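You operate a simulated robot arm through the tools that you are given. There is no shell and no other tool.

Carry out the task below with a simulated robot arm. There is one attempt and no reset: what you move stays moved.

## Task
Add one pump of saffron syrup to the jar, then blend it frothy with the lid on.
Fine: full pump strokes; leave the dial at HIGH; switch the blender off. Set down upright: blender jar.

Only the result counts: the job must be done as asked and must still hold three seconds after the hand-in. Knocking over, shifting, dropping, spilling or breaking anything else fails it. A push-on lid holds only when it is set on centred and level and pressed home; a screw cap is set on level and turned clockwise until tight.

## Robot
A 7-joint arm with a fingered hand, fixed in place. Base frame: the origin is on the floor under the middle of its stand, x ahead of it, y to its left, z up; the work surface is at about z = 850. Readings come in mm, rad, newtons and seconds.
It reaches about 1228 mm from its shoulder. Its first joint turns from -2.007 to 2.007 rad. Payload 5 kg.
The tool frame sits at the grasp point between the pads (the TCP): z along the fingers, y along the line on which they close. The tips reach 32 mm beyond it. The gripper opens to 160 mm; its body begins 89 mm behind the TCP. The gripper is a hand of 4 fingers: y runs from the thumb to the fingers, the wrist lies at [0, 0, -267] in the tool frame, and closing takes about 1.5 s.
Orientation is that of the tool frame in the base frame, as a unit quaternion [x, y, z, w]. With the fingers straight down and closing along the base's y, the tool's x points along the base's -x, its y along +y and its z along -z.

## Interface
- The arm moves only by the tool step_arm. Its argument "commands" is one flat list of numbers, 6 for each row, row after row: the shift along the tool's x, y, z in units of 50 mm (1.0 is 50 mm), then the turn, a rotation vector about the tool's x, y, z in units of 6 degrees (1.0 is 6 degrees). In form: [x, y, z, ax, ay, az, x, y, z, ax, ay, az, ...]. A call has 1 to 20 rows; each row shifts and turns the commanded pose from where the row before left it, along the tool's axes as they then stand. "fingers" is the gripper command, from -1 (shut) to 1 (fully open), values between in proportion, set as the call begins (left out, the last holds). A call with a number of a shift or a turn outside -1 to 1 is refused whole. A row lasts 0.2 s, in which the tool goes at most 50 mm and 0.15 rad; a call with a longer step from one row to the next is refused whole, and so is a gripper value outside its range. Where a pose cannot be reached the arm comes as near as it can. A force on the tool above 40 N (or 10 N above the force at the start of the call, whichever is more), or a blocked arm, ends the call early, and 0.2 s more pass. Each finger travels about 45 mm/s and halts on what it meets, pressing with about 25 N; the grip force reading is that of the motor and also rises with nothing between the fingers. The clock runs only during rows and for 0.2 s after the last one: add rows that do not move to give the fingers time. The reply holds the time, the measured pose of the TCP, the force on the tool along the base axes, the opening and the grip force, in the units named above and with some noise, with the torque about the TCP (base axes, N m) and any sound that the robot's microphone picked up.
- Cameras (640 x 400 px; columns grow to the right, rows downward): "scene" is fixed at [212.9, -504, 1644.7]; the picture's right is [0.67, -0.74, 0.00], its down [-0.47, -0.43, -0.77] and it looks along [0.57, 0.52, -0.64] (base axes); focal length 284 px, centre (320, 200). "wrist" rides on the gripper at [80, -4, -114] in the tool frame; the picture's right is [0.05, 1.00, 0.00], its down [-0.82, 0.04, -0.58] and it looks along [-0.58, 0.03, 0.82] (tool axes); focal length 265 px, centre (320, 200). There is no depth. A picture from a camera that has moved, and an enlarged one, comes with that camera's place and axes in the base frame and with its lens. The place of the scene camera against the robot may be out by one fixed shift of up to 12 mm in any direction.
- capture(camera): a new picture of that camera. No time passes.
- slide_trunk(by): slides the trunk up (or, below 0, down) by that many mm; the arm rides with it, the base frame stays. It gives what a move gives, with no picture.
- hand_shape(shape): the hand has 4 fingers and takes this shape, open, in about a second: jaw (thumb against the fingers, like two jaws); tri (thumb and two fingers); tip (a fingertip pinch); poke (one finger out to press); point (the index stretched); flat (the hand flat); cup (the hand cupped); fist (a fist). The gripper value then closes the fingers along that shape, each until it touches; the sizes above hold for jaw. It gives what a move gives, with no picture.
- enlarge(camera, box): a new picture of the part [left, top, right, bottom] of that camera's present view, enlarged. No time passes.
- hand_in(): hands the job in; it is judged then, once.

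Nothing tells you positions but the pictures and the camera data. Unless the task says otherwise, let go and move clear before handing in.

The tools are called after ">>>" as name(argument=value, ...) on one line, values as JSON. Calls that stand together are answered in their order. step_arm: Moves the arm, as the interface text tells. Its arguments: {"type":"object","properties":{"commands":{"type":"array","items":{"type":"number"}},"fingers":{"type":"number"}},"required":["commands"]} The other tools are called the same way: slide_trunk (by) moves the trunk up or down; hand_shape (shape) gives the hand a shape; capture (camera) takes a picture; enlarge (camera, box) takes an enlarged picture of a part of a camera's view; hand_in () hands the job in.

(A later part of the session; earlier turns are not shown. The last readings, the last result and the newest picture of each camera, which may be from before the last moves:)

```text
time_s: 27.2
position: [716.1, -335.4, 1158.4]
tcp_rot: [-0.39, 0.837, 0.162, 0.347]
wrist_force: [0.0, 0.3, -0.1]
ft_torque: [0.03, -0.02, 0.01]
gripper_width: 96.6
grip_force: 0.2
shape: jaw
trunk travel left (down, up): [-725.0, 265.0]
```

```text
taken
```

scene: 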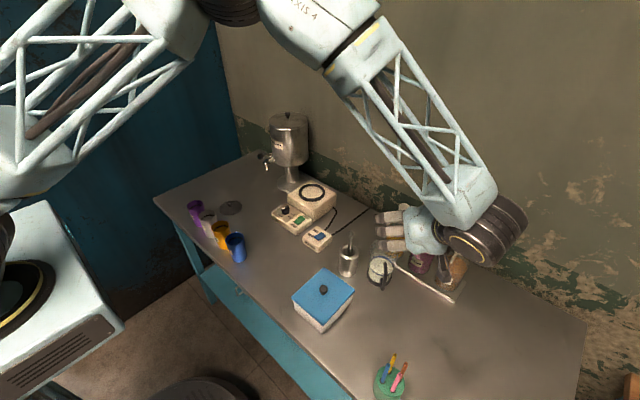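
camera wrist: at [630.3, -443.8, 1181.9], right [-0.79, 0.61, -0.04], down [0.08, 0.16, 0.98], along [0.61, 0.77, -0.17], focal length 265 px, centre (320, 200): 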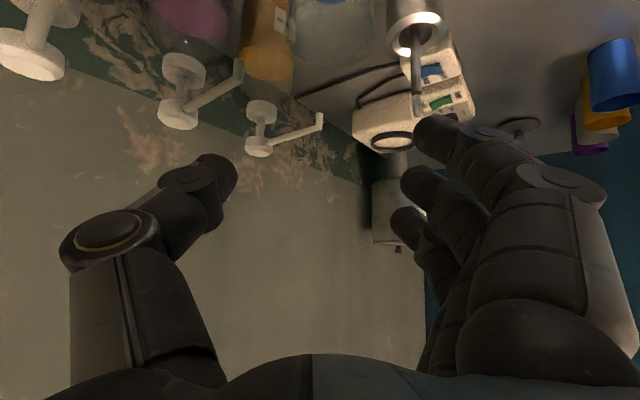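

Now the hand is free above. I'll back away, unyaw, and look at the jar and the saffron spout from the front to verify alignment.

>>> step_arm(commands=[0.303, 0.511, -0.303, 0, 0, 0, 0.303, 0.511, -0.303, 0, 0, 0, 0.303, 0.511, -0.303, 0, 0, 0, 0, 0, 0, 0.655, 0, 0.655, 0, 0, 0, 0.655, 0, 0.655, 0, 0, 0, 0.655, 0, 0.655, 0, 0, 0, 0.655, 0, 0.655, 0, 0, 0, 0.655, 0, 0.655, 0, 0, 0, 0.655, 0, 0.655, 0, 0, 0, 0.655, 0, 0.655, 0, 0, 0, 0.655, 0, 0.655, 0, 0, 0, 0.655, 0, 0.655, 0, 0, 0, 0, 0.833, 0, 0, 0, 0, 0, 0.833, 0, 0.177, 0.77, -0.026, 0, 0, 0, 0.177, 0.77, -0.026, 0, 0, 0, 0, 0, 0, 0, 0, 0])

>>> capture(camera="wrist")

>>> enlarge(camera="scene", box=[340, 190, 460, 310])

```text
time_s: 30.8
position: [599.1, -255.8, 1148.7]
tcp_rot: [0.001, 0.954, 0.0, 0.301]
wrist_force: [0.7, 0.3, -0.4]
ft_torque: [-0.01, -0.02, 0.0]
gripper_width: 96.5
grip_force: 0.0
shape: jaw
trunk travel left (down, up): [-725.0, 265.0]
```

```text
taken
camera wrist: at [467.2, -261.6, 1196.7], right [-0.04, 1.0, -0.03], down [0.34, 0.04, 0.94], along [0.94, 0.03, -0.34], focal length 265 px, centre (320, 200)
```

wrist: 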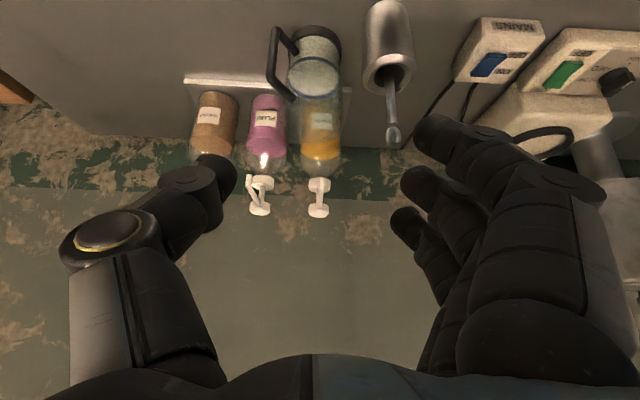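

```text
3.33 times, centred on (400, 250) of scene
camera zoom: at [212.9, -504.0, 1644.7], right [0.67, -0.74, 0.0], down [-0.47, -0.43, -0.77], along [0.57, 0.52, -0.64], focal length 946 px, centre (53, 33)
```

zoom: 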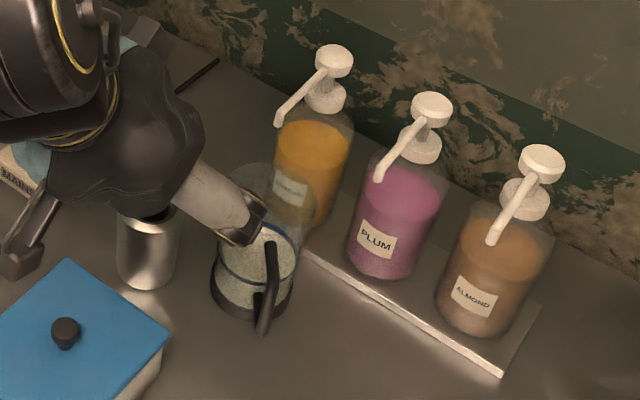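

>>> enlarge(camera="wrist", box=[250, 10, 410, 230])

>>> enlarge(camera="wrist", box=[270, 130, 370, 230])

```text
1.82 times, centred on (330, 120) of wrist
camera zoom: at [467.2, -261.6, 1196.7], right [-0.04, 1.0, -0.03], down [0.34, 0.04, 0.94], along [0.94, 0.03, -0.34], focal length 483 px, centre (302, 346)
```

zoom: 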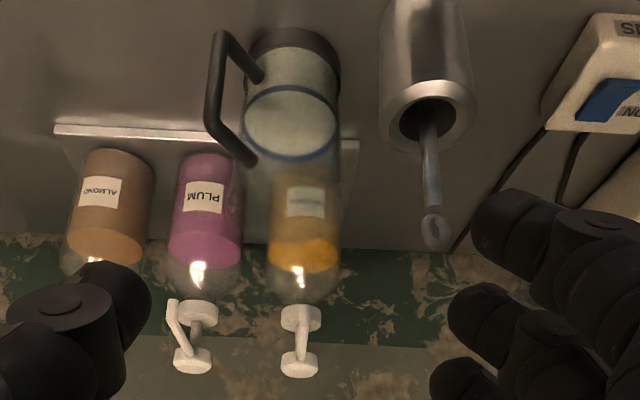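

```text
4.00 times, centred on (320, 180) of wrist
camera zoom: at [467.2, -261.6, 1196.7], right [-0.04, 1.0, -0.03], down [0.34, 0.04, 0.94], along [0.94, 0.03, -0.34], focal length 1062 px, centre (320, 280)
```

zoom: 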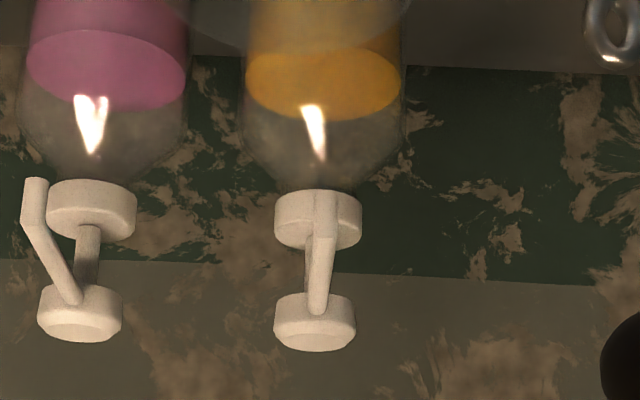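

The jar stands at about (767, -265) and the spout tip is at (786, -250, 1049), which is inside the jar mouth. The saffron pump head is centred near (878, -250.5) with its top at about z 1070. I'll form the poke shape and calibrate where the fingertip is.

>>> hand_shape(shape="poke")

>>> capture(camera="wrist")

>>> capture(camera="scene")

```text
time_s: 31.7
position: [599.1, -255.1, 1148.2]
tcp_rot: [0.0, 0.954, 0.0, 0.301]
wrist_force: [0.2, 0.1, -0.2]
ft_torque: [-0.01, -0.02, 0.01]
gripper_width: 0.0
grip_force: 0.1
shape: poke
trunk travel left (down, up): [-725.0, 265.0]
```

```text
taken
camera wrist: at [467.3, -261.3, 1196.7], right [-0.04, 1.0, -0.03], down [0.34, 0.04, 0.94], along [0.94, 0.03, -0.34], focal length 265 px, centre (320, 200)
```

wrist: 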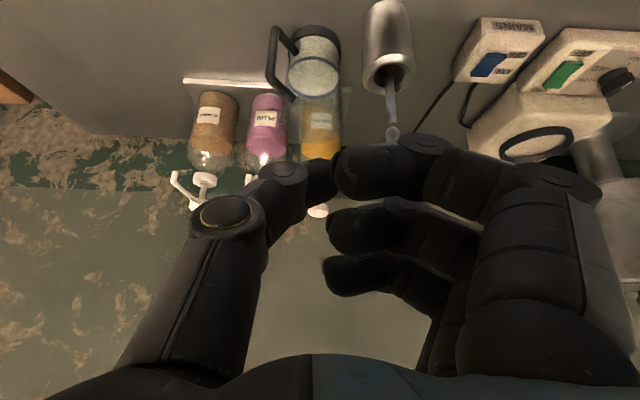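

```text
taken
```

scene: 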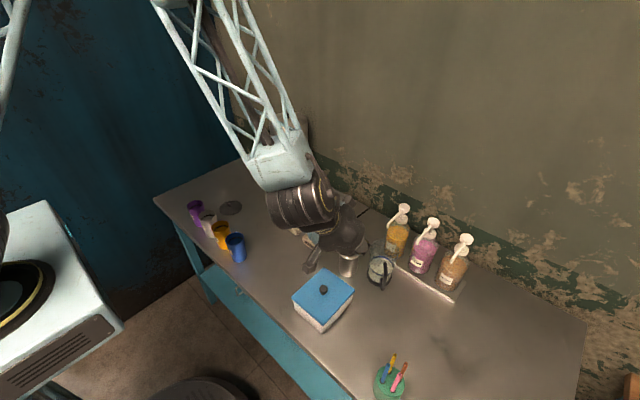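

>>> step_arm(commands=[0, 0, 0, 0, 0, 0, 0, 0, 0, 0, 0, 0, 0, 0, 0, 0, 0, 0, 0, 0, 0, 0, 0, 0])

>>> capture(camera="wrist")

>>> enlarge(camera="scene", box=[280, 180, 420, 300])

```text
time_s: 32.7
position: [599.3, -257.0, 1148.5]
tcp_rot: [0.001, 0.954, 0.0, 0.301]
wrist_force: [0.3, -0.3, -0.2]
ft_torque: [0.03, -0.04, 0.02]
gripper_width: 0.1
grip_force: 0.1
shape: poke
trunk travel left (down, up): [-725.0, 265.0]
```

```text
taken
camera wrist: at [467.3, -261.4, 1196.7], right [-0.04, 1.0, -0.03], down [0.34, 0.04, 0.94], along [0.94, 0.03, -0.34], focal length 265 px, centre (320, 200)
```

wrist: 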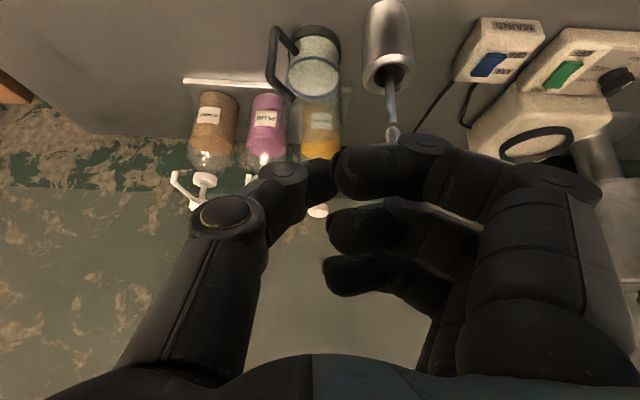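

```text
3.33 times, centred on (350, 240) of scene
camera zoom: at [212.9, -504.0, 1644.7], right [0.67, -0.74, 0.0], down [-0.47, -0.43, -0.77], along [0.57, 0.52, -0.64], focal length 946 px, centre (220, 67)
```

zoom: 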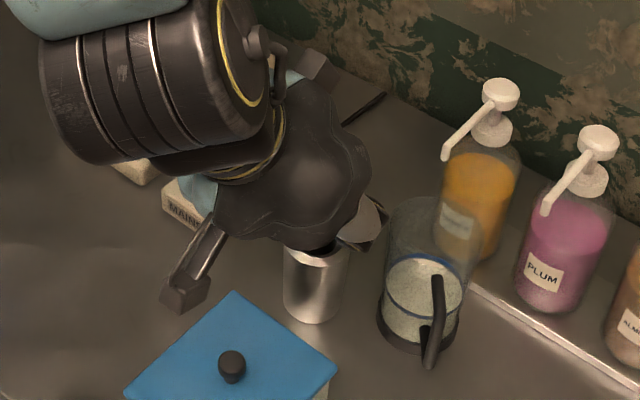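

>>> hand_shape(shape="point")

>>> capture(camera="wrist")

>>> enlarge(camera="scene", box=[280, 180, 420, 300])

```text
time_s: 33.6
position: [599.8, -256.3, 1147.8]
tcp_rot: [0.001, 0.954, -0.001, 0.301]
wrist_force: [0.3, -0.7, -0.2]
ft_torque: [0.01, -0.01, -0.01]
gripper_width: 152.5
grip_force: 0.0
shape: point
trunk travel left (down, up): [-725.0, 265.0]
```

```text
taken
camera wrist: at [467.3, -261.4, 1196.7], right [-0.04, 1.0, -0.03], down [0.34, 0.04, 0.94], along [0.94, 0.03, -0.34], focal length 265 px, centre (320, 200)
```

wrist: 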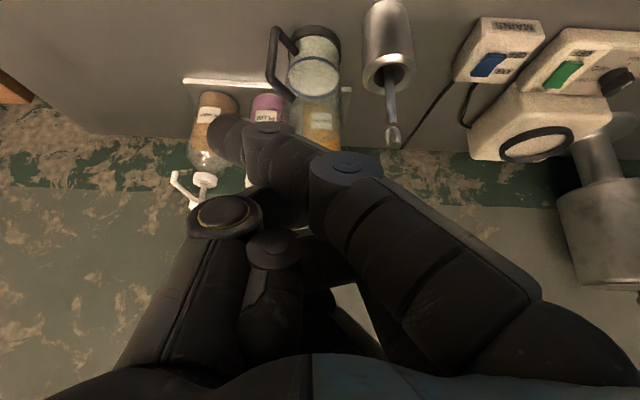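

```text
3.33 times, centred on (350, 240) of scene
camera zoom: at [212.9, -504.0, 1644.7], right [0.67, -0.74, 0.0], down [-0.47, -0.43, -0.77], along [0.57, 0.52, -0.64], focal length 946 px, centre (220, 67)
```

zoom: 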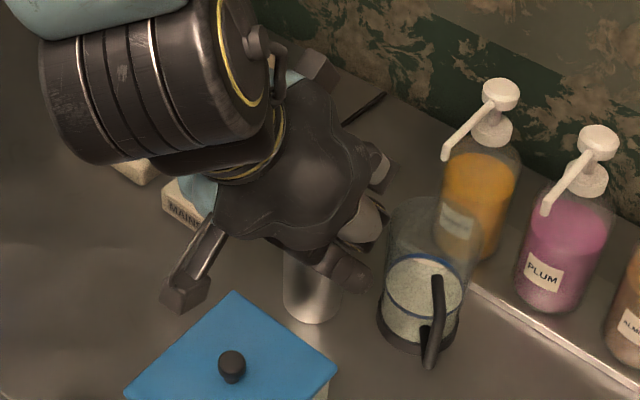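

>>> step_arm(commands=[0, 0, 0, 0, 0, 0, 0, 0, 0, 0, 0, 0, 0, 0, 0, 0, 0, 0, 0, 0, 0, 0, 0, 0, 0, 0, 0, 0, 0, 0], fingers=1)

>>> capture(camera="wrist")

```text
time_s: 34.8
position: [599.8, -255.6, 1148.8]
tcp_rot: [0.0, 0.953, 0.0, 0.301]
wrist_force: [-0.5, 0.2, -0.2]
ft_torque: [-0.02, 0.0, -0.01]
gripper_width: 152.2
grip_force: 0.1
shape: point
trunk travel left (down, up): [-725.0, 265.0]
```

```text
taken
camera wrist: at [467.3, -261.4, 1196.7], right [-0.04, 1.0, -0.03], down [0.34, 0.04, 0.94], along [0.94, 0.03, -0.34], focal length 265 px, centre (320, 200)
```

wrist: 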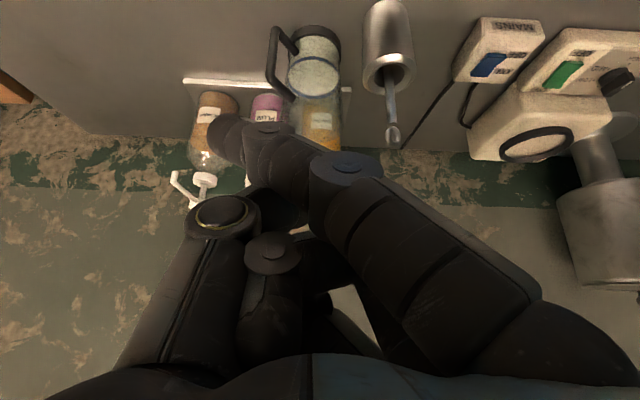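

>>> hand_shape(shape="fist")

>>> capture(camera="wrist")

>>> enlarge(camera="scene", box=[280, 180, 420, 300])

>>> hand_shape(shape="poke")

>>> capture(camera="wrist")

>>> enlarge(camera="scene", box=[280, 180, 420, 300])

```text
time_s: 35.7
position: [598.9, -256.4, 1148.8]
tcp_rot: [0.0, 0.954, 0.0, 0.3]
wrist_force: [-0.2, 0.5, 0.1]
ft_torque: [-0.04, 0.0, 0.0]
gripper_width: 0.0
grip_force: 0.1
shape: fist
trunk travel left (down, up): [-725.0, 265.0]
```

```text
taken
camera wrist: at [467.3, -261.4, 1196.7], right [-0.04, 1.0, -0.03], down [0.34, 0.04, 0.94], along [0.94, 0.03, -0.34], focal length 265 px, centre (320, 200)
```

wrist: 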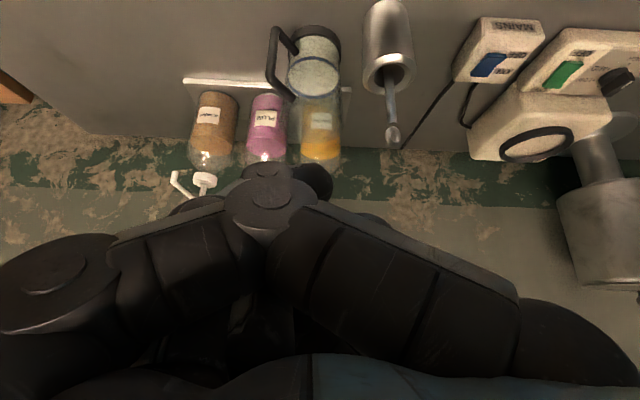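

```text
3.33 times, centred on (350, 240) of scene
camera zoom: at [212.9, -504.0, 1644.7], right [0.67, -0.74, 0.0], down [-0.47, -0.43, -0.77], along [0.57, 0.52, -0.64], focal length 946 px, centre (220, 67)
```

zoom: 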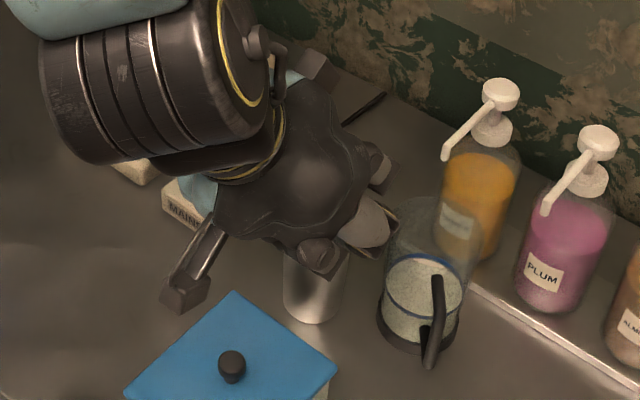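

```text
time_s: 36.6
position: [598.6, -257.0, 1148.6]
tcp_rot: [-0.001, 0.954, 0.0, 0.301]
wrist_force: [-0.1, -0.6, 0.6]
ft_torque: [0.01, -0.05, -0.01]
gripper_width: 0.1
grip_force: 0.1
shape: poke
trunk travel left (down, up): [-725.0, 265.0]
```

```text
taken
camera wrist: at [467.3, -261.4, 1196.7], right [-0.04, 1.0, -0.03], down [0.34, 0.04, 0.94], along [0.94, 0.03, -0.34], focal length 265 px, centre (320, 200)
```

wrist: 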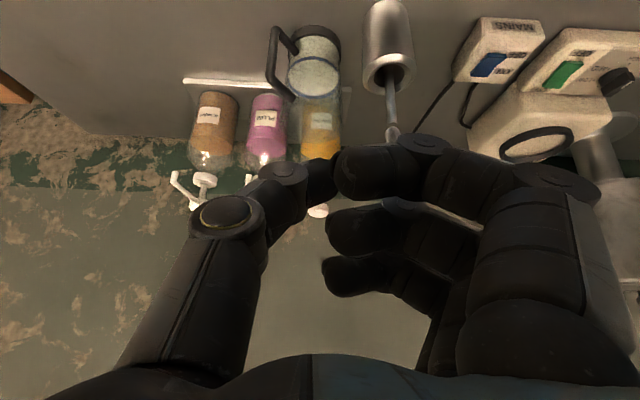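

```text
3.33 times, centred on (350, 240) of scene
camera zoom: at [212.9, -504.0, 1644.7], right [0.67, -0.74, 0.0], down [-0.47, -0.43, -0.77], along [0.57, 0.52, -0.64], focal length 946 px, centre (220, 67)
```

zoom: 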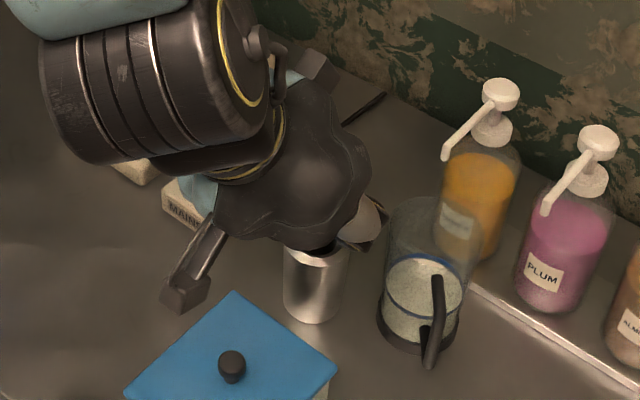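

Poke makes the thumb tip the pressing point, roughly 45 mm beyond the TCP. I'll point the hand straight down above the saffron pump at a safe height and check the tip from both cameras.

>>> step_arm(commands=[-0.344, 0, -0.491, 0, 0, 0, -0.344, 0, -0.491, 0, 0, 0, 0, 0, 0, 0, 0.972, 0, 0, 0, 0, 0, 0.972, 0, 0, 0, 0, 0, 0.972, 0, 0, 0, 0, 0, 0.972, 0, 0, 0, 0, 0, 0.972, 0, 0, 0, 0, 0, 0.972, 0, -0.93, 0.01, 0, 0, 0, 0, -0.93, 0.01, 0, 0, 0, 0, -0.93, 0.01, 0, 0, 0, 0, -0.93, 0.01, 0, 0, 0, 0, -0.93, 0.01, 0, 0, 0, 0, -0.93, 0.01, 0, 0, 0, 0, 0, 0, 0, 0, 0, 0, 0, 0, 0, 0, 0, 0])

>>> capture(camera="wrist")

>>> enlarge(camera="scene", box=[330, 100, 490, 270])

```text
time_s: 40.0
position: [876.4, -255.3, 1210.7]
tcp_rot: [0.0, 1.0, 0.0, 0.0]
wrist_force: [0.3, -0.1, -0.3]
ft_torque: [0.01, 0.0, -0.03]
gripper_width: 0.1
grip_force: 0.0
shape: poke
trunk travel left (down, up): [-725.0, 265.0]
```

```text
taken
camera wrist: at [795.2, -259.5, 1325.2], right [-0.05, 1.0, 0.0], down [0.82, 0.04, 0.58], along [0.58, 0.03, -0.82], focal length 265 px, centre (320, 200)
```

wrist: 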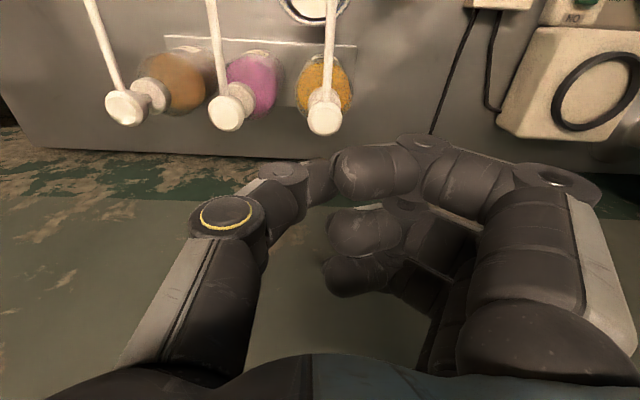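

```text
2.35 times, centred on (410, 185) of scene
camera zoom: at [212.9, -504.0, 1644.7], right [0.67, -0.74, 0.0], down [-0.47, -0.43, -0.77], along [0.57, 0.52, -0.64], focal length 667 px, centre (108, 235)
```

zoom: 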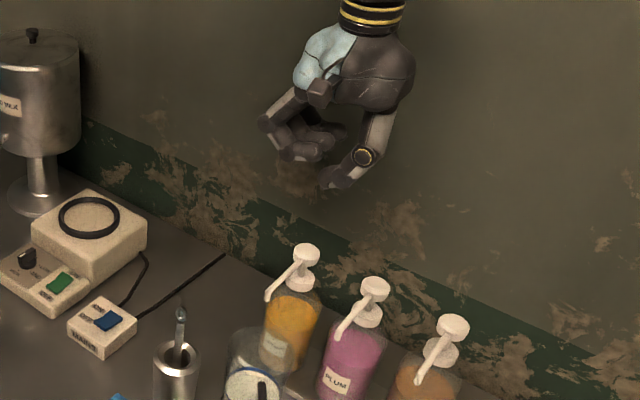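

>>> enlarge(camera="scene", box=[385, 100, 445, 190])

>>> enlarge(camera="wrist", box=[260, 60, 420, 220])

```text
4.44 times, centred on (415, 145) of scene
camera zoom: at [212.9, -504.0, 1644.7], right [0.67, -0.74, 0.0], down [-0.47, -0.43, -0.77], along [0.57, 0.52, -0.64], focal length 1261 px, centre (-102, 444)
```

zoom: 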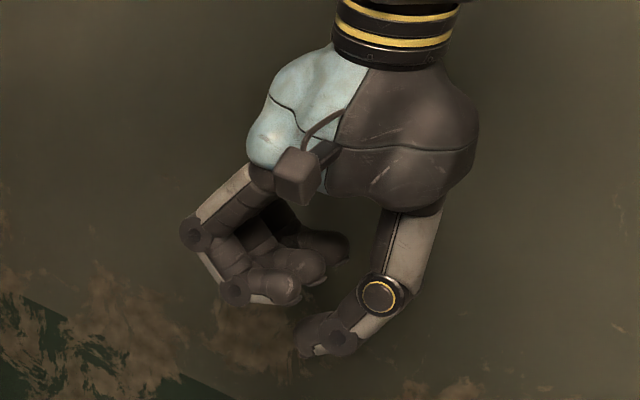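

```text
2.50 times, centred on (340, 140) of wrist
camera zoom: at [795.2, -259.5, 1325.2], right [-0.05, 1.0, 0.0], down [0.82, 0.04, 0.58], along [0.58, 0.03, -0.82], focal length 664 px, centre (270, 350)
```

zoom: 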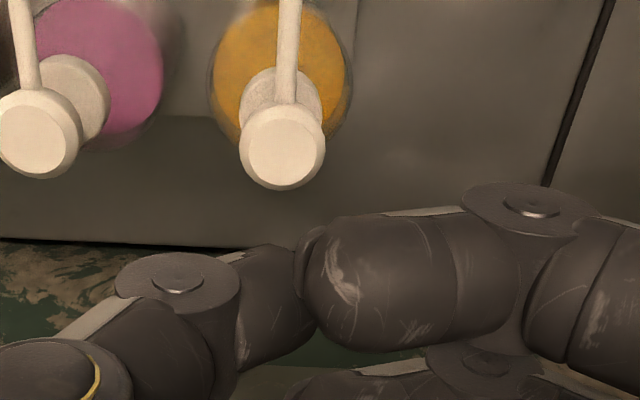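

The thumb underside sits about 35 mm below the TCP and about 45 mm below the curled fingers, so it suits the pump. I'll step back 70 mm to double-check that the spout tip lies inside the jar mouth when seen from above.

>>> step_arm(commands=[0.7, 0, 0, 0, 0, 0, 0.7, 0, 0, 0, 0, 0, 0, 0, 0, 0, 0, 0, 0, 0, 0, 0, 0, 0])

>>> enlarge(camera="wrist", box=[240, 0, 400, 140])

```text
time_s: 41.0
position: [807.6, -255.1, 1212.6]
tcp_rot: [-0.001, 1.0, 0.0, 0.001]
wrist_force: [-0.3, 0.7, 0.4]
ft_torque: [-0.03, 0.0, 0.0]
gripper_width: 0.0
grip_force: 0.0
shape: poke
trunk travel left (down, up): [-725.0, 265.0]
```

```text
2.86 times, centred on (320, 70) of wrist
camera zoom: at [726.1, -260.3, 1326.9], right [-0.05, 1.0, 0.0], down [0.82, 0.04, 0.58], along [0.58, 0.03, -0.82], focal length 758 px, centre (320, 571)
```

zoom: 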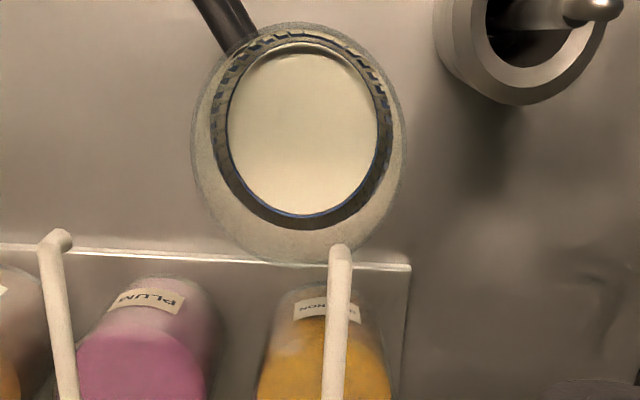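

From above, the spout tip at (785, -250) lies well inside the jar mouth, which is centred at (764, -266) with a radius of about 42. Now I'll move over the saffron head and descend to just above it.

>>> step_arm(commands=[-0.714, 0.045, 0, 0, 0, 0, -0.714, 0.045, 0, 0, 0, 0, 0, 0, 0.8, 0, 0, 0, 0, 0, 0.8, 0, 0, 0, 0, 0, 0.3, 0, 0, 0, 0, 0, 0, 0, 0, 0, 0, 0, 0, 0, 0, 0])

>>> enlarge(camera="scene", box=[370, 150, 450, 260])

>>> enlarge(camera="wrist", box=[240, 60, 420, 220])

```text
time_s: 42.6
position: [879.6, -250.2, 1114.1]
tcp_rot: [0.0, 1.0, 0.0, 0.001]
wrist_force: [0.1, -0.1, 0.0]
ft_torque: [-0.01, -0.05, -0.01]
gripper_width: 0.0
grip_force: 0.1
shape: poke
trunk travel left (down, up): [-725.0, 265.0]
```

```text
3.64 times, centred on (410, 205) of scene
camera zoom: at [212.9, -504.0, 1644.7], right [0.67, -0.74, 0.0], down [-0.47, -0.43, -0.77], along [0.57, 0.52, -0.64], focal length 1031 px, centre (-7, 182)
```

zoom: 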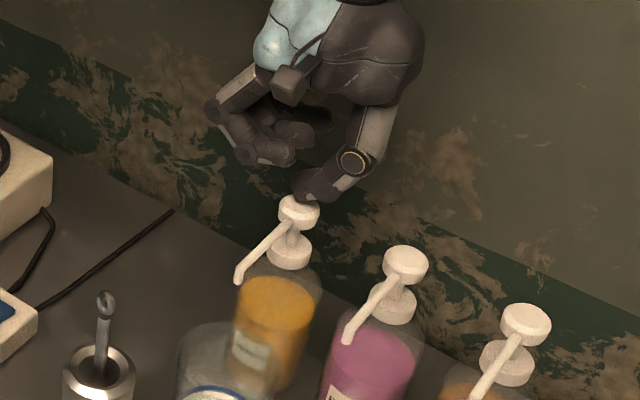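

```text
2.50 times, centred on (330, 140) of wrist
camera zoom: at [798.1, -255.5, 1229.9], right [-0.05, 1.0, 0.0], down [0.82, 0.04, 0.58], along [0.58, 0.03, -0.82], focal length 664 px, centre (295, 350)
```

zoom: 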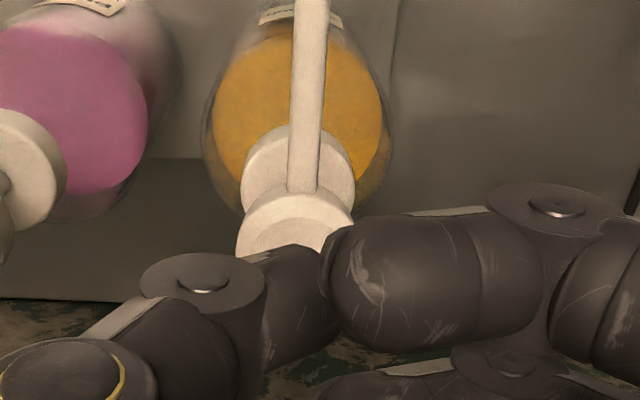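

The thumb is just above the head; I'll shift 5 mm in +y to centre it. Then I'll press down steadily in one continuous stroke until it bottoms out.

>>> step_arm(commands=[0, 0.1, 0, 0, 0, 0, 0, 0, 0.07, 0, 0, 0, 0, 0, 0.07, 0, 0, 0, 0, 0, 0.07, 0, 0, 0, 0, 0, 0.07, 0, 0, 0, 0, 0, 0.07, 0, 0, 0, 0, 0, 0.07, 0, 0, 0, 0, 0, 0.07, 0, 0, 0, 0, 0, 0.07, 0, 0, 0, 0, 0, 0.07, 0, 0, 0])

>>> enlarge(camera="scene", box=[370, 150, 450, 260])

```text
time_s: 44.8
position: [879.0, -248.3, 1087.7]
tcp_rot: [0.001, 1.0, -0.001, 0.002]
wrist_force: [6.6, -10.8, 35.9]
ft_torque: [-0.05, -0.07, -0.03]
gripper_width: 0.1
grip_force: 0.0
shape: poke
trunk travel left (down, up): [-725.0, 265.0]
```

```text
3.64 times, centred on (410, 205) of scene
camera zoom: at [212.9, -504.0, 1644.7], right [0.67, -0.74, 0.0], down [-0.47, -0.43, -0.77], along [0.57, 0.52, -0.64], focal length 1031 px, centre (-7, 182)
```

zoom: 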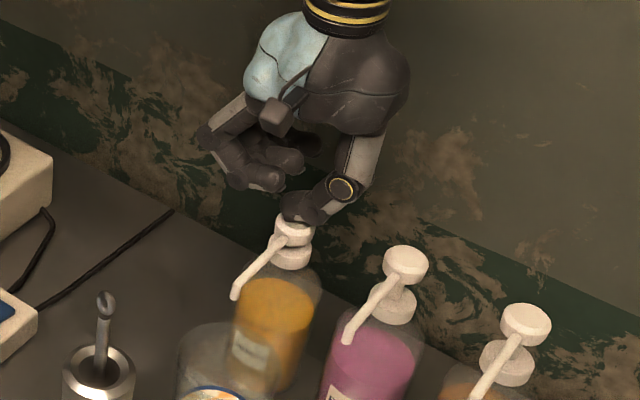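

>>> step_arm(commands=[0, 0, 0.04, 0, 0, 0, 0, 0, 0.03, 0, 0, 0])

>>> enlarge(camera="scene", box=[380, 190, 430, 260])

>>> enlarge(camera="wrist", box=[240, 60, 420, 220])

```text
time_s: 45.4
position: [877.3, -246.1, 1083.3]
tcp_rot: [0.001, 1.0, -0.001, 0.001]
wrist_force: [2.8, -14.6, 44.1]
ft_torque: [0.14, -0.09, 0.0]
gripper_width: 0.1
grip_force: 0.0
shape: poke
trunk travel left (down, up): [-725.0, 265.0]
```

```text
5.71 times, centred on (405, 225) of scene
camera zoom: at [212.9, -504.0, 1644.7], right [0.67, -0.74, 0.0], down [-0.47, -0.43, -0.77], along [0.57, 0.52, -0.64], focal length 1621 px, centre (-166, 57)
```

zoom: 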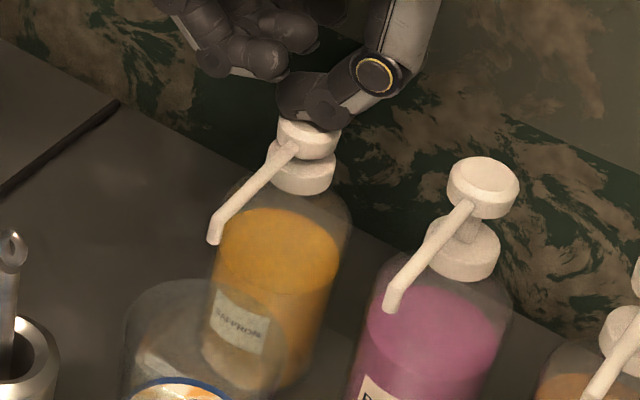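

```text
2.50 times, centred on (330, 140) of wrist
camera zoom: at [795.7, -251.1, 1197.5], right [-0.05, 1.0, 0.0], down [0.81, 0.04, 0.58], along [0.58, 0.03, -0.81], focal length 664 px, centre (295, 350)
```

zoom: 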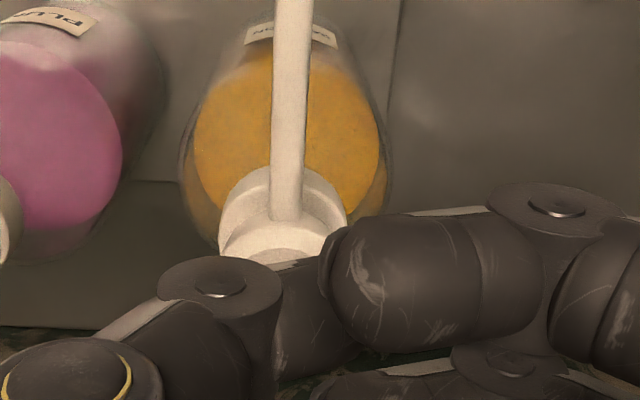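

The head is down on its cap and an orange dose shows on the milk, so the stroke looks complete. I'll release straight up.

>>> step_arm(commands=[0, 0, -0.12, 0, 0, 0, 0, 0, -0.2, 0, 0, 0, 0, 0, -0.2, 0, 0, 0, 0, 0, -0.3, 0, 0, 0, 0, 0, -0.5, 0, 0, 0, 0, 0, -0.6, 0, 0, 0, 0, 0, 0, 0, 0, 0, 0, 0, 0, 0, 0, 0])

>>> enlarge(camera="scene", box=[350, 180, 470, 300])

>>> enlarge(camera="wrist", box=[240, 0, 420, 160])

```text
time_s: 47.2
position: [877.5, -245.7, 1176.0]
tcp_rot: [0.0, 1.0, 0.0, 0.0]
wrist_force: [0.0, -0.9, 0.2]
ft_torque: [-0.01, 0.01, 0.01]
gripper_width: 0.1
grip_force: 0.1
shape: poke
trunk travel left (down, up): [-725.0, 265.0]
```

```text
3.33 times, centred on (410, 240) of scene
camera zoom: at [212.9, -504.0, 1644.7], right [0.67, -0.74, 0.0], down [-0.47, -0.43, -0.77], along [0.57, 0.52, -0.64], focal length 946 px, centre (20, 67)
```

zoom: 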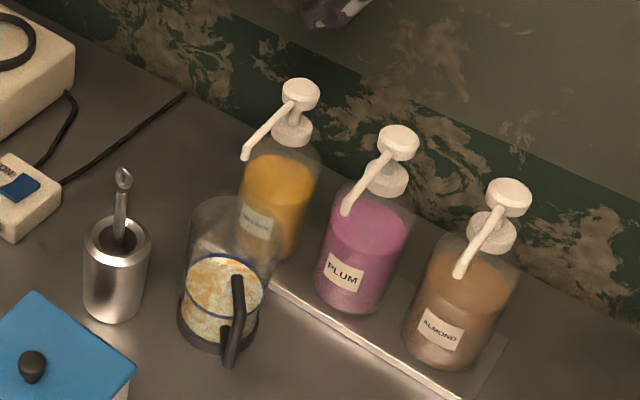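

```text
2.50 times, centred on (330, 80) of wrist
camera zoom: at [797.2, -250.4, 1290.9], right [-0.05, 1.0, 0.0], down [0.82, 0.04, 0.58], along [0.58, 0.03, -0.82], focal length 664 px, centre (295, 500)
```

zoom: 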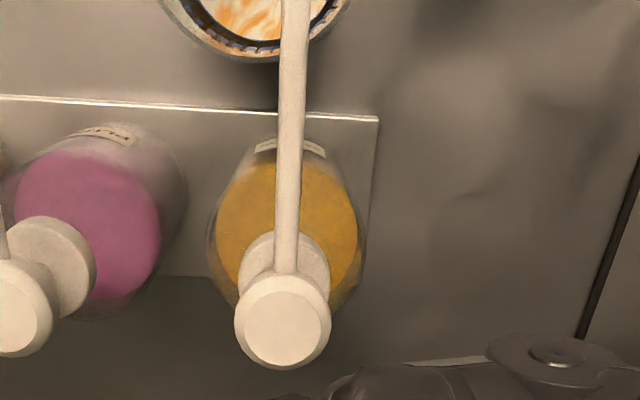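

The syrup is in and the pump has returned. Now I'll move away, return to the jaw shape, and come back to the jar along the same path I left it, since that path was free of contact.

>>> step_arm(commands=[0, 0, -0.6, 0, 0, 0, 0.85, -0.3, 0, 0, 0, 0, 0.85, -0.3, 0, 0, 0, 0, 0.85, -0.3, 0, 0, 0, 0, 0.85, -0.3, 0, 0, 0, 0, 0.85, -0.3, 0, 0, 0, 0, 0.85, -0.3, 0, 0, 0, 0, 0, 0, 0, 0, 0, 0])

>>> hand_shape(shape="jaw")

>>> step_arm(commands=[0, 0, 0, 0, -0.9375, 0, 0, 0, 0, 0, -0.9375, 0, 0, 0, 0, 0, -0.9375, 0, 0, 0, 0, 0, -0.9375, 0, 0, 0, 0, 0, -0.9375, 0, 0, 0, 0, 0, -0.9375, 0, 0, 0, 0, 0, -0.9375, 0, 0, 0, 0, 0, -0.9375, 0, 0, 0, 0, -0.655, 0, -0.655, 0, 0, 0, -0.655, 0, -0.655, 0, 0, 0, -0.655, 0, -0.655, 0, 0, 0, -0.655, 0, -0.655, 0, 0, 0, -0.655, 0, -0.655, 0, 0, 0, -0.655, 0, -0.655, 0, 0, 0, -0.655, 0, -0.655, 0, 0, 0, -0.655, 0, -0.655, 0, 0, 0, -0.655, 0, -0.655, 0, 0, 0, 0, 0, 0], fingers=0.21)

>>> capture(camera="wrist")

>>> capture(camera="scene")

```text
time_s: 49.0
position: [627.1, -333.6, 1206.8]
tcp_rot: [0.001, 1.0, 0.0, 0.001]
wrist_force: [0.0, 1.4, -0.2]
ft_torque: [0.01, 0.01, 0.02]
gripper_width: 0.0
grip_force: 0.0
shape: poke
trunk travel left (down, up): [-725.0, 265.0]
```

```text
time_s: 49.9
position: [627.5, -334.0, 1208.4]
tcp_rot: [0.0, 1.0, 0.0, 0.0]
wrist_force: [-0.4, -0.1, -0.6]
ft_torque: [-0.02, -0.02, -0.04]
gripper_width: 160.1
grip_force: 0.0
shape: jaw
trunk travel left (down, up): [-725.0, 265.0]
```

```text
time_s: 53.7
position: [624.5, -334.7, 1204.3]
tcp_rot: [-0.391, 0.837, 0.162, 0.346]
wrist_force: [0.0, -0.2, 0.2]
ft_torque: [-0.01, -0.02, -0.01]
gripper_width: 97.3
grip_force: 0.1
shape: jaw
trunk travel left (down, up): [-725.0, 265.0]
```

```text
taken
camera wrist: at [538.8, -443.6, 1230.3], right [-0.79, 0.61, -0.04], down [0.08, 0.16, 0.98], along [0.61, 0.77, -0.17], focal length 265 px, centre (320, 200)
```

wrist: 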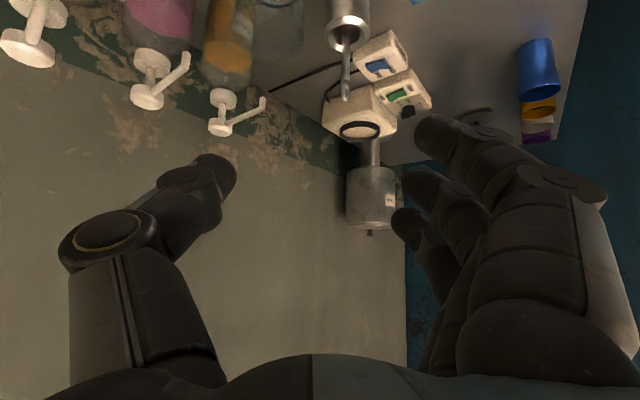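

```text
taken
```

scene: 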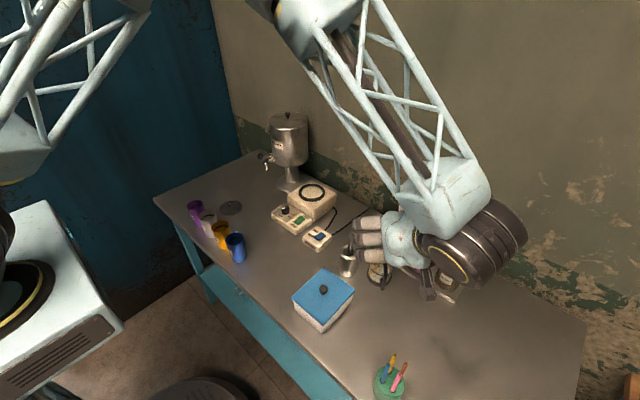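

>>> step_arm(commands=[-0.049, -0.468, 0.505, 0, 0, 0, -0.049, -0.468, 0.505, 0, 0, 0, -0.049, -0.468, 0.505, 0, 0, 0, 0.5, 0, 0.5, 0, 0, 0, 0.5, 0, 0.5, 0, 0, 0, 0.5, 0, 0.5, 0, 0, 0, 0.5, 0, 0.5, 0, 0, 0, 0, 0, 0, 0, 0, 0, 0, 0, 0, 0, 0, 0])

>>> capture(camera="wrist")

>>> enlarge(camera="scene", box=[330, 190, 450, 310])

```text
time_s: 55.7
position: [716.0, -336.7, 1017.4]
tcp_rot: [-0.39, 0.838, 0.161, 0.347]
wrist_force: [-0.4, 0.7, 0.4]
ft_torque: [0.02, 0.0, 0.02]
gripper_width: 97.1
grip_force: 0.0
shape: jaw
trunk travel left (down, up): [-725.0, 265.0]
```

```text
taken
camera wrist: at [630.2, -445.3, 1042.0], right [-0.79, 0.61, -0.04], down [0.08, 0.16, 0.98], along [0.61, 0.77, -0.17], focal length 265 px, centre (320, 200)
```

wrist: 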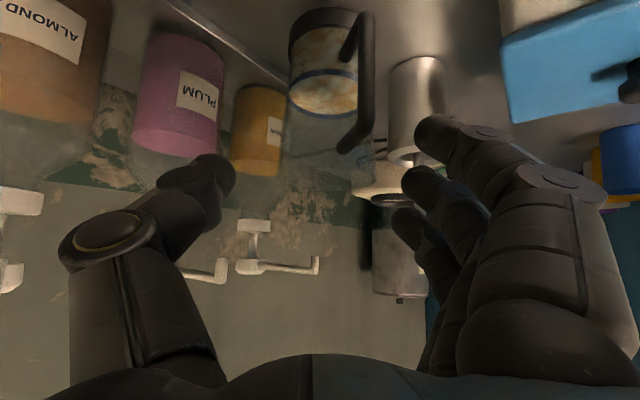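

```text
3.33 times, centred on (390, 250) of scene
camera zoom: at [212.9, -504.0, 1644.7], right [0.67, -0.74, 0.0], down [-0.47, -0.43, -0.77], along [0.57, 0.52, -0.64], focal length 946 px, centre (87, 33)
```

zoom: 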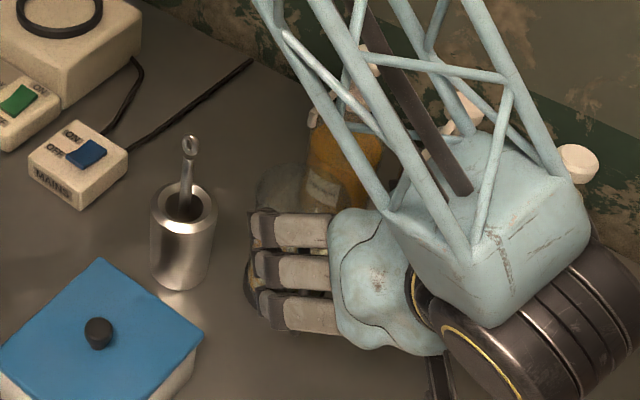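

>>> enlarge(camera="wrist", box=[250, 0, 450, 170])

```text
2.35 times, centred on (350, 85) of wrist
camera zoom: at [630.2, -445.3, 1042.0], right [-0.79, 0.61, -0.04], down [0.08, 0.16, 0.98], along [0.61, 0.77, -0.17], focal length 624 px, centre (249, 471)
```

zoom: 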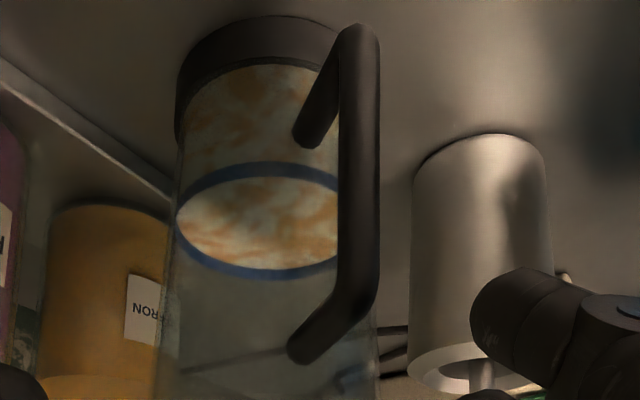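

>>> step_arm(commands=[-0.009, 0.018, 0.6, 0, 0, 0, -0.009, 0.018, 0.6, 0, 0, 0, -0.009, 0.018, 0.5, 0, 0, 0, 0, 0, 0.15, 0, 0, 0, 0, 0, 0, 0, 0, 0])

>>> capture(camera="wrist")

>>> enlarge(camera="scene", box=[350, 230, 410, 290])

```text
time_s: 56.9
position: [757.4, -281.5, 950.2]
tcp_rot: [-0.392, 0.837, 0.162, 0.345]
wrist_force: [-0.1, 0.3, 0.1]
ft_torque: [-0.01, 0.01, 0.01]
gripper_width: 97.4
grip_force: 0.1
shape: jaw
trunk travel left (down, up): [-725.0, 265.0]
```

```text
taken
camera wrist: at [672.0, -390.3, 975.1], right [-0.79, 0.61, -0.04], down [0.08, 0.16, 0.98], along [0.61, 0.77, -0.17], focal length 265 px, centre (320, 200)
```

wrist: 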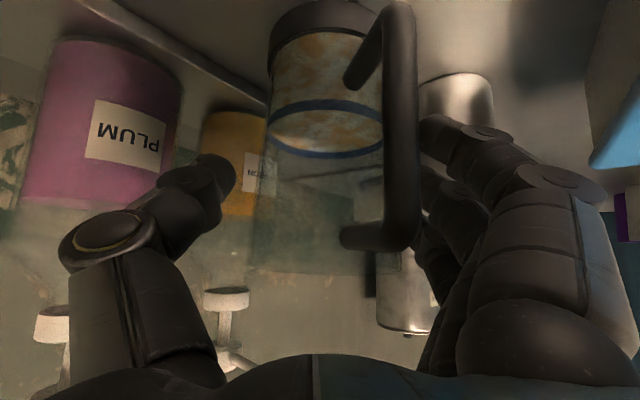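

```text
6.67 times, centred on (380, 260) of scene
camera zoom: at [212.9, -504.0, 1644.7], right [0.67, -0.74, 0.0], down [-0.47, -0.43, -0.77], along [0.57, 0.52, -0.64], focal length 1891 px, centre (-80, -200)
```

zoom: 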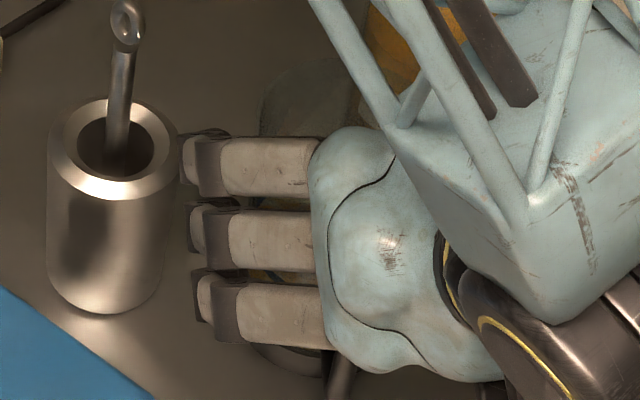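

>>> step_arm(commands=[0, -0.03, 0.1, 0, 0, 0, 0, 0, 0.08, 0, 0, 0, 0, 0, 0, 0, 0, 0])

```text
time_s: 57.7
position: [762.9, -279.0, 944.4]
tcp_rot: [-0.391, 0.837, 0.162, 0.347]
wrist_force: [0.5, -0.5, -1.0]
ft_torque: [-0.01, 0.0, 0.01]
gripper_width: 97.2
grip_force: 0.0
shape: jaw
trunk travel left (down, up): [-725.0, 265.0]
```

No contact so far. Closing on the jar.

>>> step_arm(commands=[0, 0, 0, 0, 0, 0, 0, 0, 0, 0, 0, 0, 0, 0, 0, 0, 0, 0, 0, 0, 0, 0, 0, 0, 0, 0, 0, 0, 0, 0, 0, 0, 0, 0, 0, 0, 0, 0, 0, 0, 0, 0], fingers=-1)

>>> capture(camera="wrist")

>>> enlarge(camera="scene", box=[340, 220, 420, 300])

```text
time_s: 59.3
position: [762.0, -279.4, 944.1]
tcp_rot: [-0.389, 0.838, 0.162, 0.347]
wrist_force: [-0.3, -0.2, 0.3]
ft_torque: [-0.04, 0.06, -0.03]
gripper_width: 72.8
grip_force: 25.0
shape: jaw
trunk travel left (down, up): [-725.0, 265.0]
```

```text
taken
camera wrist: at [676.5, -387.5, 969.2], right [-0.79, 0.61, -0.04], down [0.08, 0.16, 0.98], along [0.61, 0.77, -0.17], focal length 265 px, centre (320, 200)
```

wrist: 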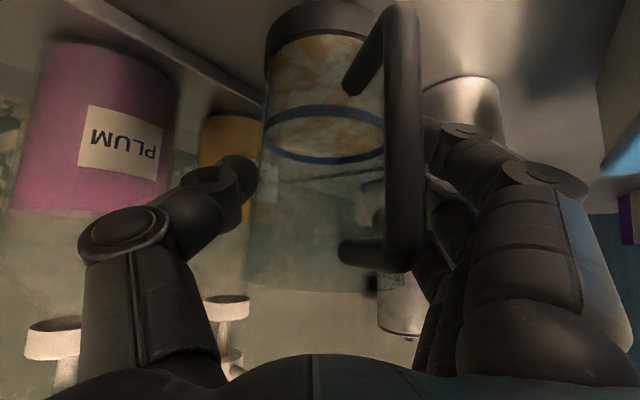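

```text
5.00 times, centred on (380, 260) of scene
camera zoom: at [212.9, -504.0, 1644.7], right [0.67, -0.74, 0.0], down [-0.47, -0.43, -0.77], along [0.57, 0.52, -0.64], focal length 1418 px, centre (20, -100)
```

zoom: 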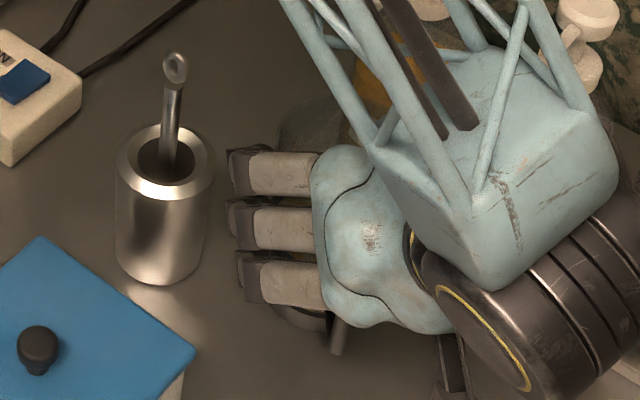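

>>> step_arm(commands=[-0.06, 0, -0.06, 0, 0, 0, -0.06, 0, -0.06, 0, 0, 0, 0, 0, 0, 0, 0, 0, 0, 0, 0, 0, 0, 0])

>>> capture(camera="wrist")

```text
time_s: 60.3
position: [761.8, -279.7, 952.7]
tcp_rot: [-0.39, 0.838, 0.162, 0.346]
wrist_force: [0.3, 0.5, -3.2]
ft_torque: [-0.01, 0.03, 0.01]
gripper_width: 73.1
grip_force: 24.9
shape: jaw
trunk travel left (down, up): [-725.0, 265.0]
```

```text
taken
camera wrist: at [677.1, -387.4, 977.7], right [-0.79, 0.61, -0.04], down [0.08, 0.16, 0.98], along [0.61, 0.77, -0.17], focal length 265 px, centre (320, 200)
```

wrist: 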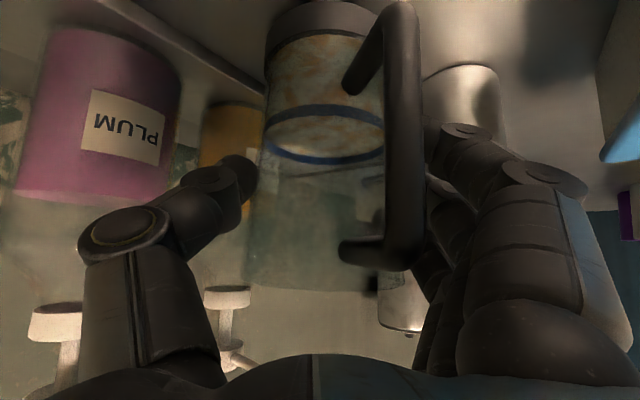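

The jar is up and held. I'll back it out from under the spout the way it came, then lift higher.

>>> step_arm(commands=[0.323, -0.0384, -0.323, 0, 0, 0, 0.323, -0.0384, -0.323, 0, 0, 0, 0.323, -0.0384, -0.323, 0, 0, 0, 0.323, -0.0384, -0.323, 0, 0, 0, 0.323, -0.0384, -0.323, 0, 0, 0, -0.3, 0, -0.3, 0, 0, 0, -0.3, 0, -0.3, 0, 0, 0, -0.3, 0, -0.3, 0, 0, 0, 0, 0, 0, 0, 0, 0, 0, 0, 0, 0, 0, 0])

>>> capture(camera="wrist")

>>> capture(camera="scene")

```text
time_s: 62.5
position: [695.5, -372.9, 1016.2]
tcp_rot: [-0.39, 0.838, 0.162, 0.346]
wrist_force: [0.4, 0.6, -3.3]
ft_torque: [-0.02, 0.02, 0.02]
gripper_width: 73.1
grip_force: 25.2
shape: jaw
trunk travel left (down, up): [-725.0, 265.0]
```

```text
taken
camera wrist: at [609.9, -480.7, 1040.1], right [-0.79, 0.61, -0.04], down [0.08, 0.16, 0.98], along [0.61, 0.77, -0.17], focal length 265 px, centre (320, 200)
```

wrist: 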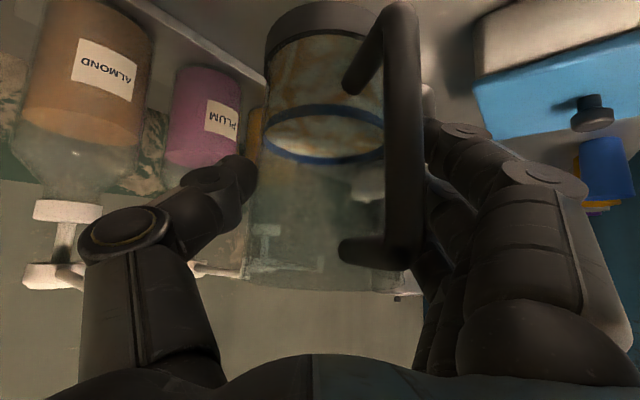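

```text
taken
```

scene: 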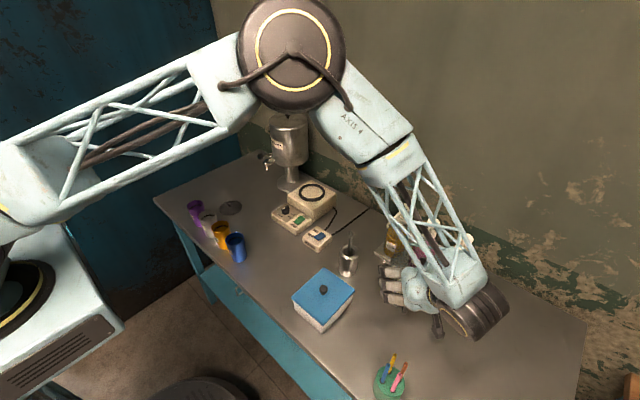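

The jar is clear of the tray and held steady. I'll lift it high, unyaw, and carry it towards the blender base, stopping where the wrist camera can see the base beside the jar.

>>> step_arm(commands=[-0.4, 0, -0.4, 0, 0, 0, -0.4, 0, -0.4, 0, 0, 0, -0.4, 0, -0.4, 0, 0, 0, -0.4, 0, -0.4, 0, 0, 0, -0.4, 0, -0.4, 0, 0, 0, -0.32, 0, -0.32, 0, 0, 0, 0, 0, 0, 0.655, 0, 0.655, 0, 0, 0, 0.655, 0, 0.655, 0, 0, 0, 0.655, 0, 0.655, 0, 0, 0, 0.655, 0, 0.655, 0, 0, 0, 0.655, 0, 0.655, 0, 0, 0, 0.655, 0, 0.655, 0, 0, 0, 0.655, 0, 0.655, 0, 0, 0, 0.655, 0, 0.655, 0, 0, 0, 0.655, 0, 0.655, 0, 0, 0, 0, 0, 0])

>>> step_arm(commands=[0.0537, 0.522, -0.0537, 0, 0, 0, 0.0537, 0.522, -0.0537, 0, 0, 0, 0.0537, 0.522, -0.0537, 0, 0, 0, 0.0537, 0.522, -0.0537, 0, 0, 0, 0.0537, 0.522, -0.0537, 0, 0, 0, 0.0537, 0.522, -0.0537, 0, 0, 0, 0.0537, 0.522, -0.0537, 0, 0, 0, 0.0537, 0.522, -0.0537, 0, 0, 0, 0.0537, 0.522, -0.0537, 0, 0, 0, 0.0537, 0.522, -0.0537, 0, 0, 0, 0.0537, 0.522, -0.0537, 0, 0, 0, 0.0537, 0.522, -0.0537, 0, 0, 0, 0, 0, 0, 0, 0, 0, 0, 0, 0, 0, 0, 0])

>>> capture(camera="wrist")

>>> capture(camera="scene")

```text
time_s: 65.9
position: [695.6, -372.4, 1180.0]
tcp_rot: [0.002, 0.924, -0.001, 0.382]
wrist_force: [0.4, -0.1, -3.2]
ft_torque: [-0.01, 0.04, 0.01]
gripper_width: 72.9
grip_force: 25.3
shape: jaw
trunk travel left (down, up): [-725.0, 265.0]
```

```text
time_s: 68.9
position: [650.0, -59.4, 1181.3]
tcp_rot: [0.001, 0.924, 0.0, 0.382]
wrist_force: [0.1, -0.5, -3.3]
ft_torque: [-0.01, 0.03, 0.0]
gripper_width: 73.0
grip_force: 25.0
shape: jaw
trunk travel left (down, up): [-725.0, 265.0]
```

```text
taken
camera wrist: at [511.8, -65.1, 1206.3], right [-0.04, 1.0, -0.04], down [0.17, 0.04, 0.98], along [0.98, 0.03, -0.17], focal length 265 px, centre (320, 200)
```

wrist: 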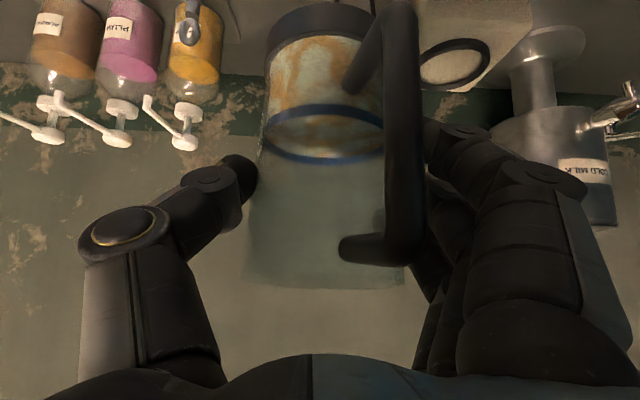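

```text
taken
```

scene: 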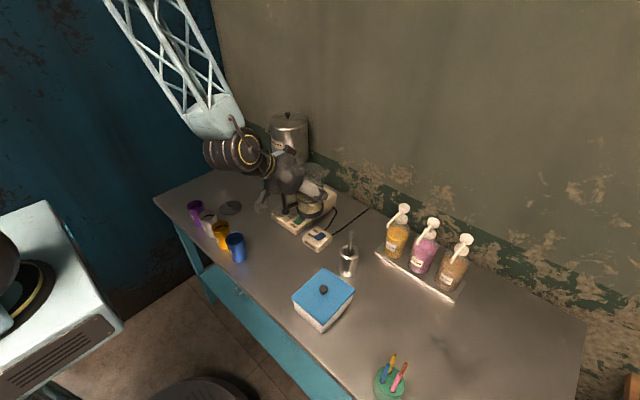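

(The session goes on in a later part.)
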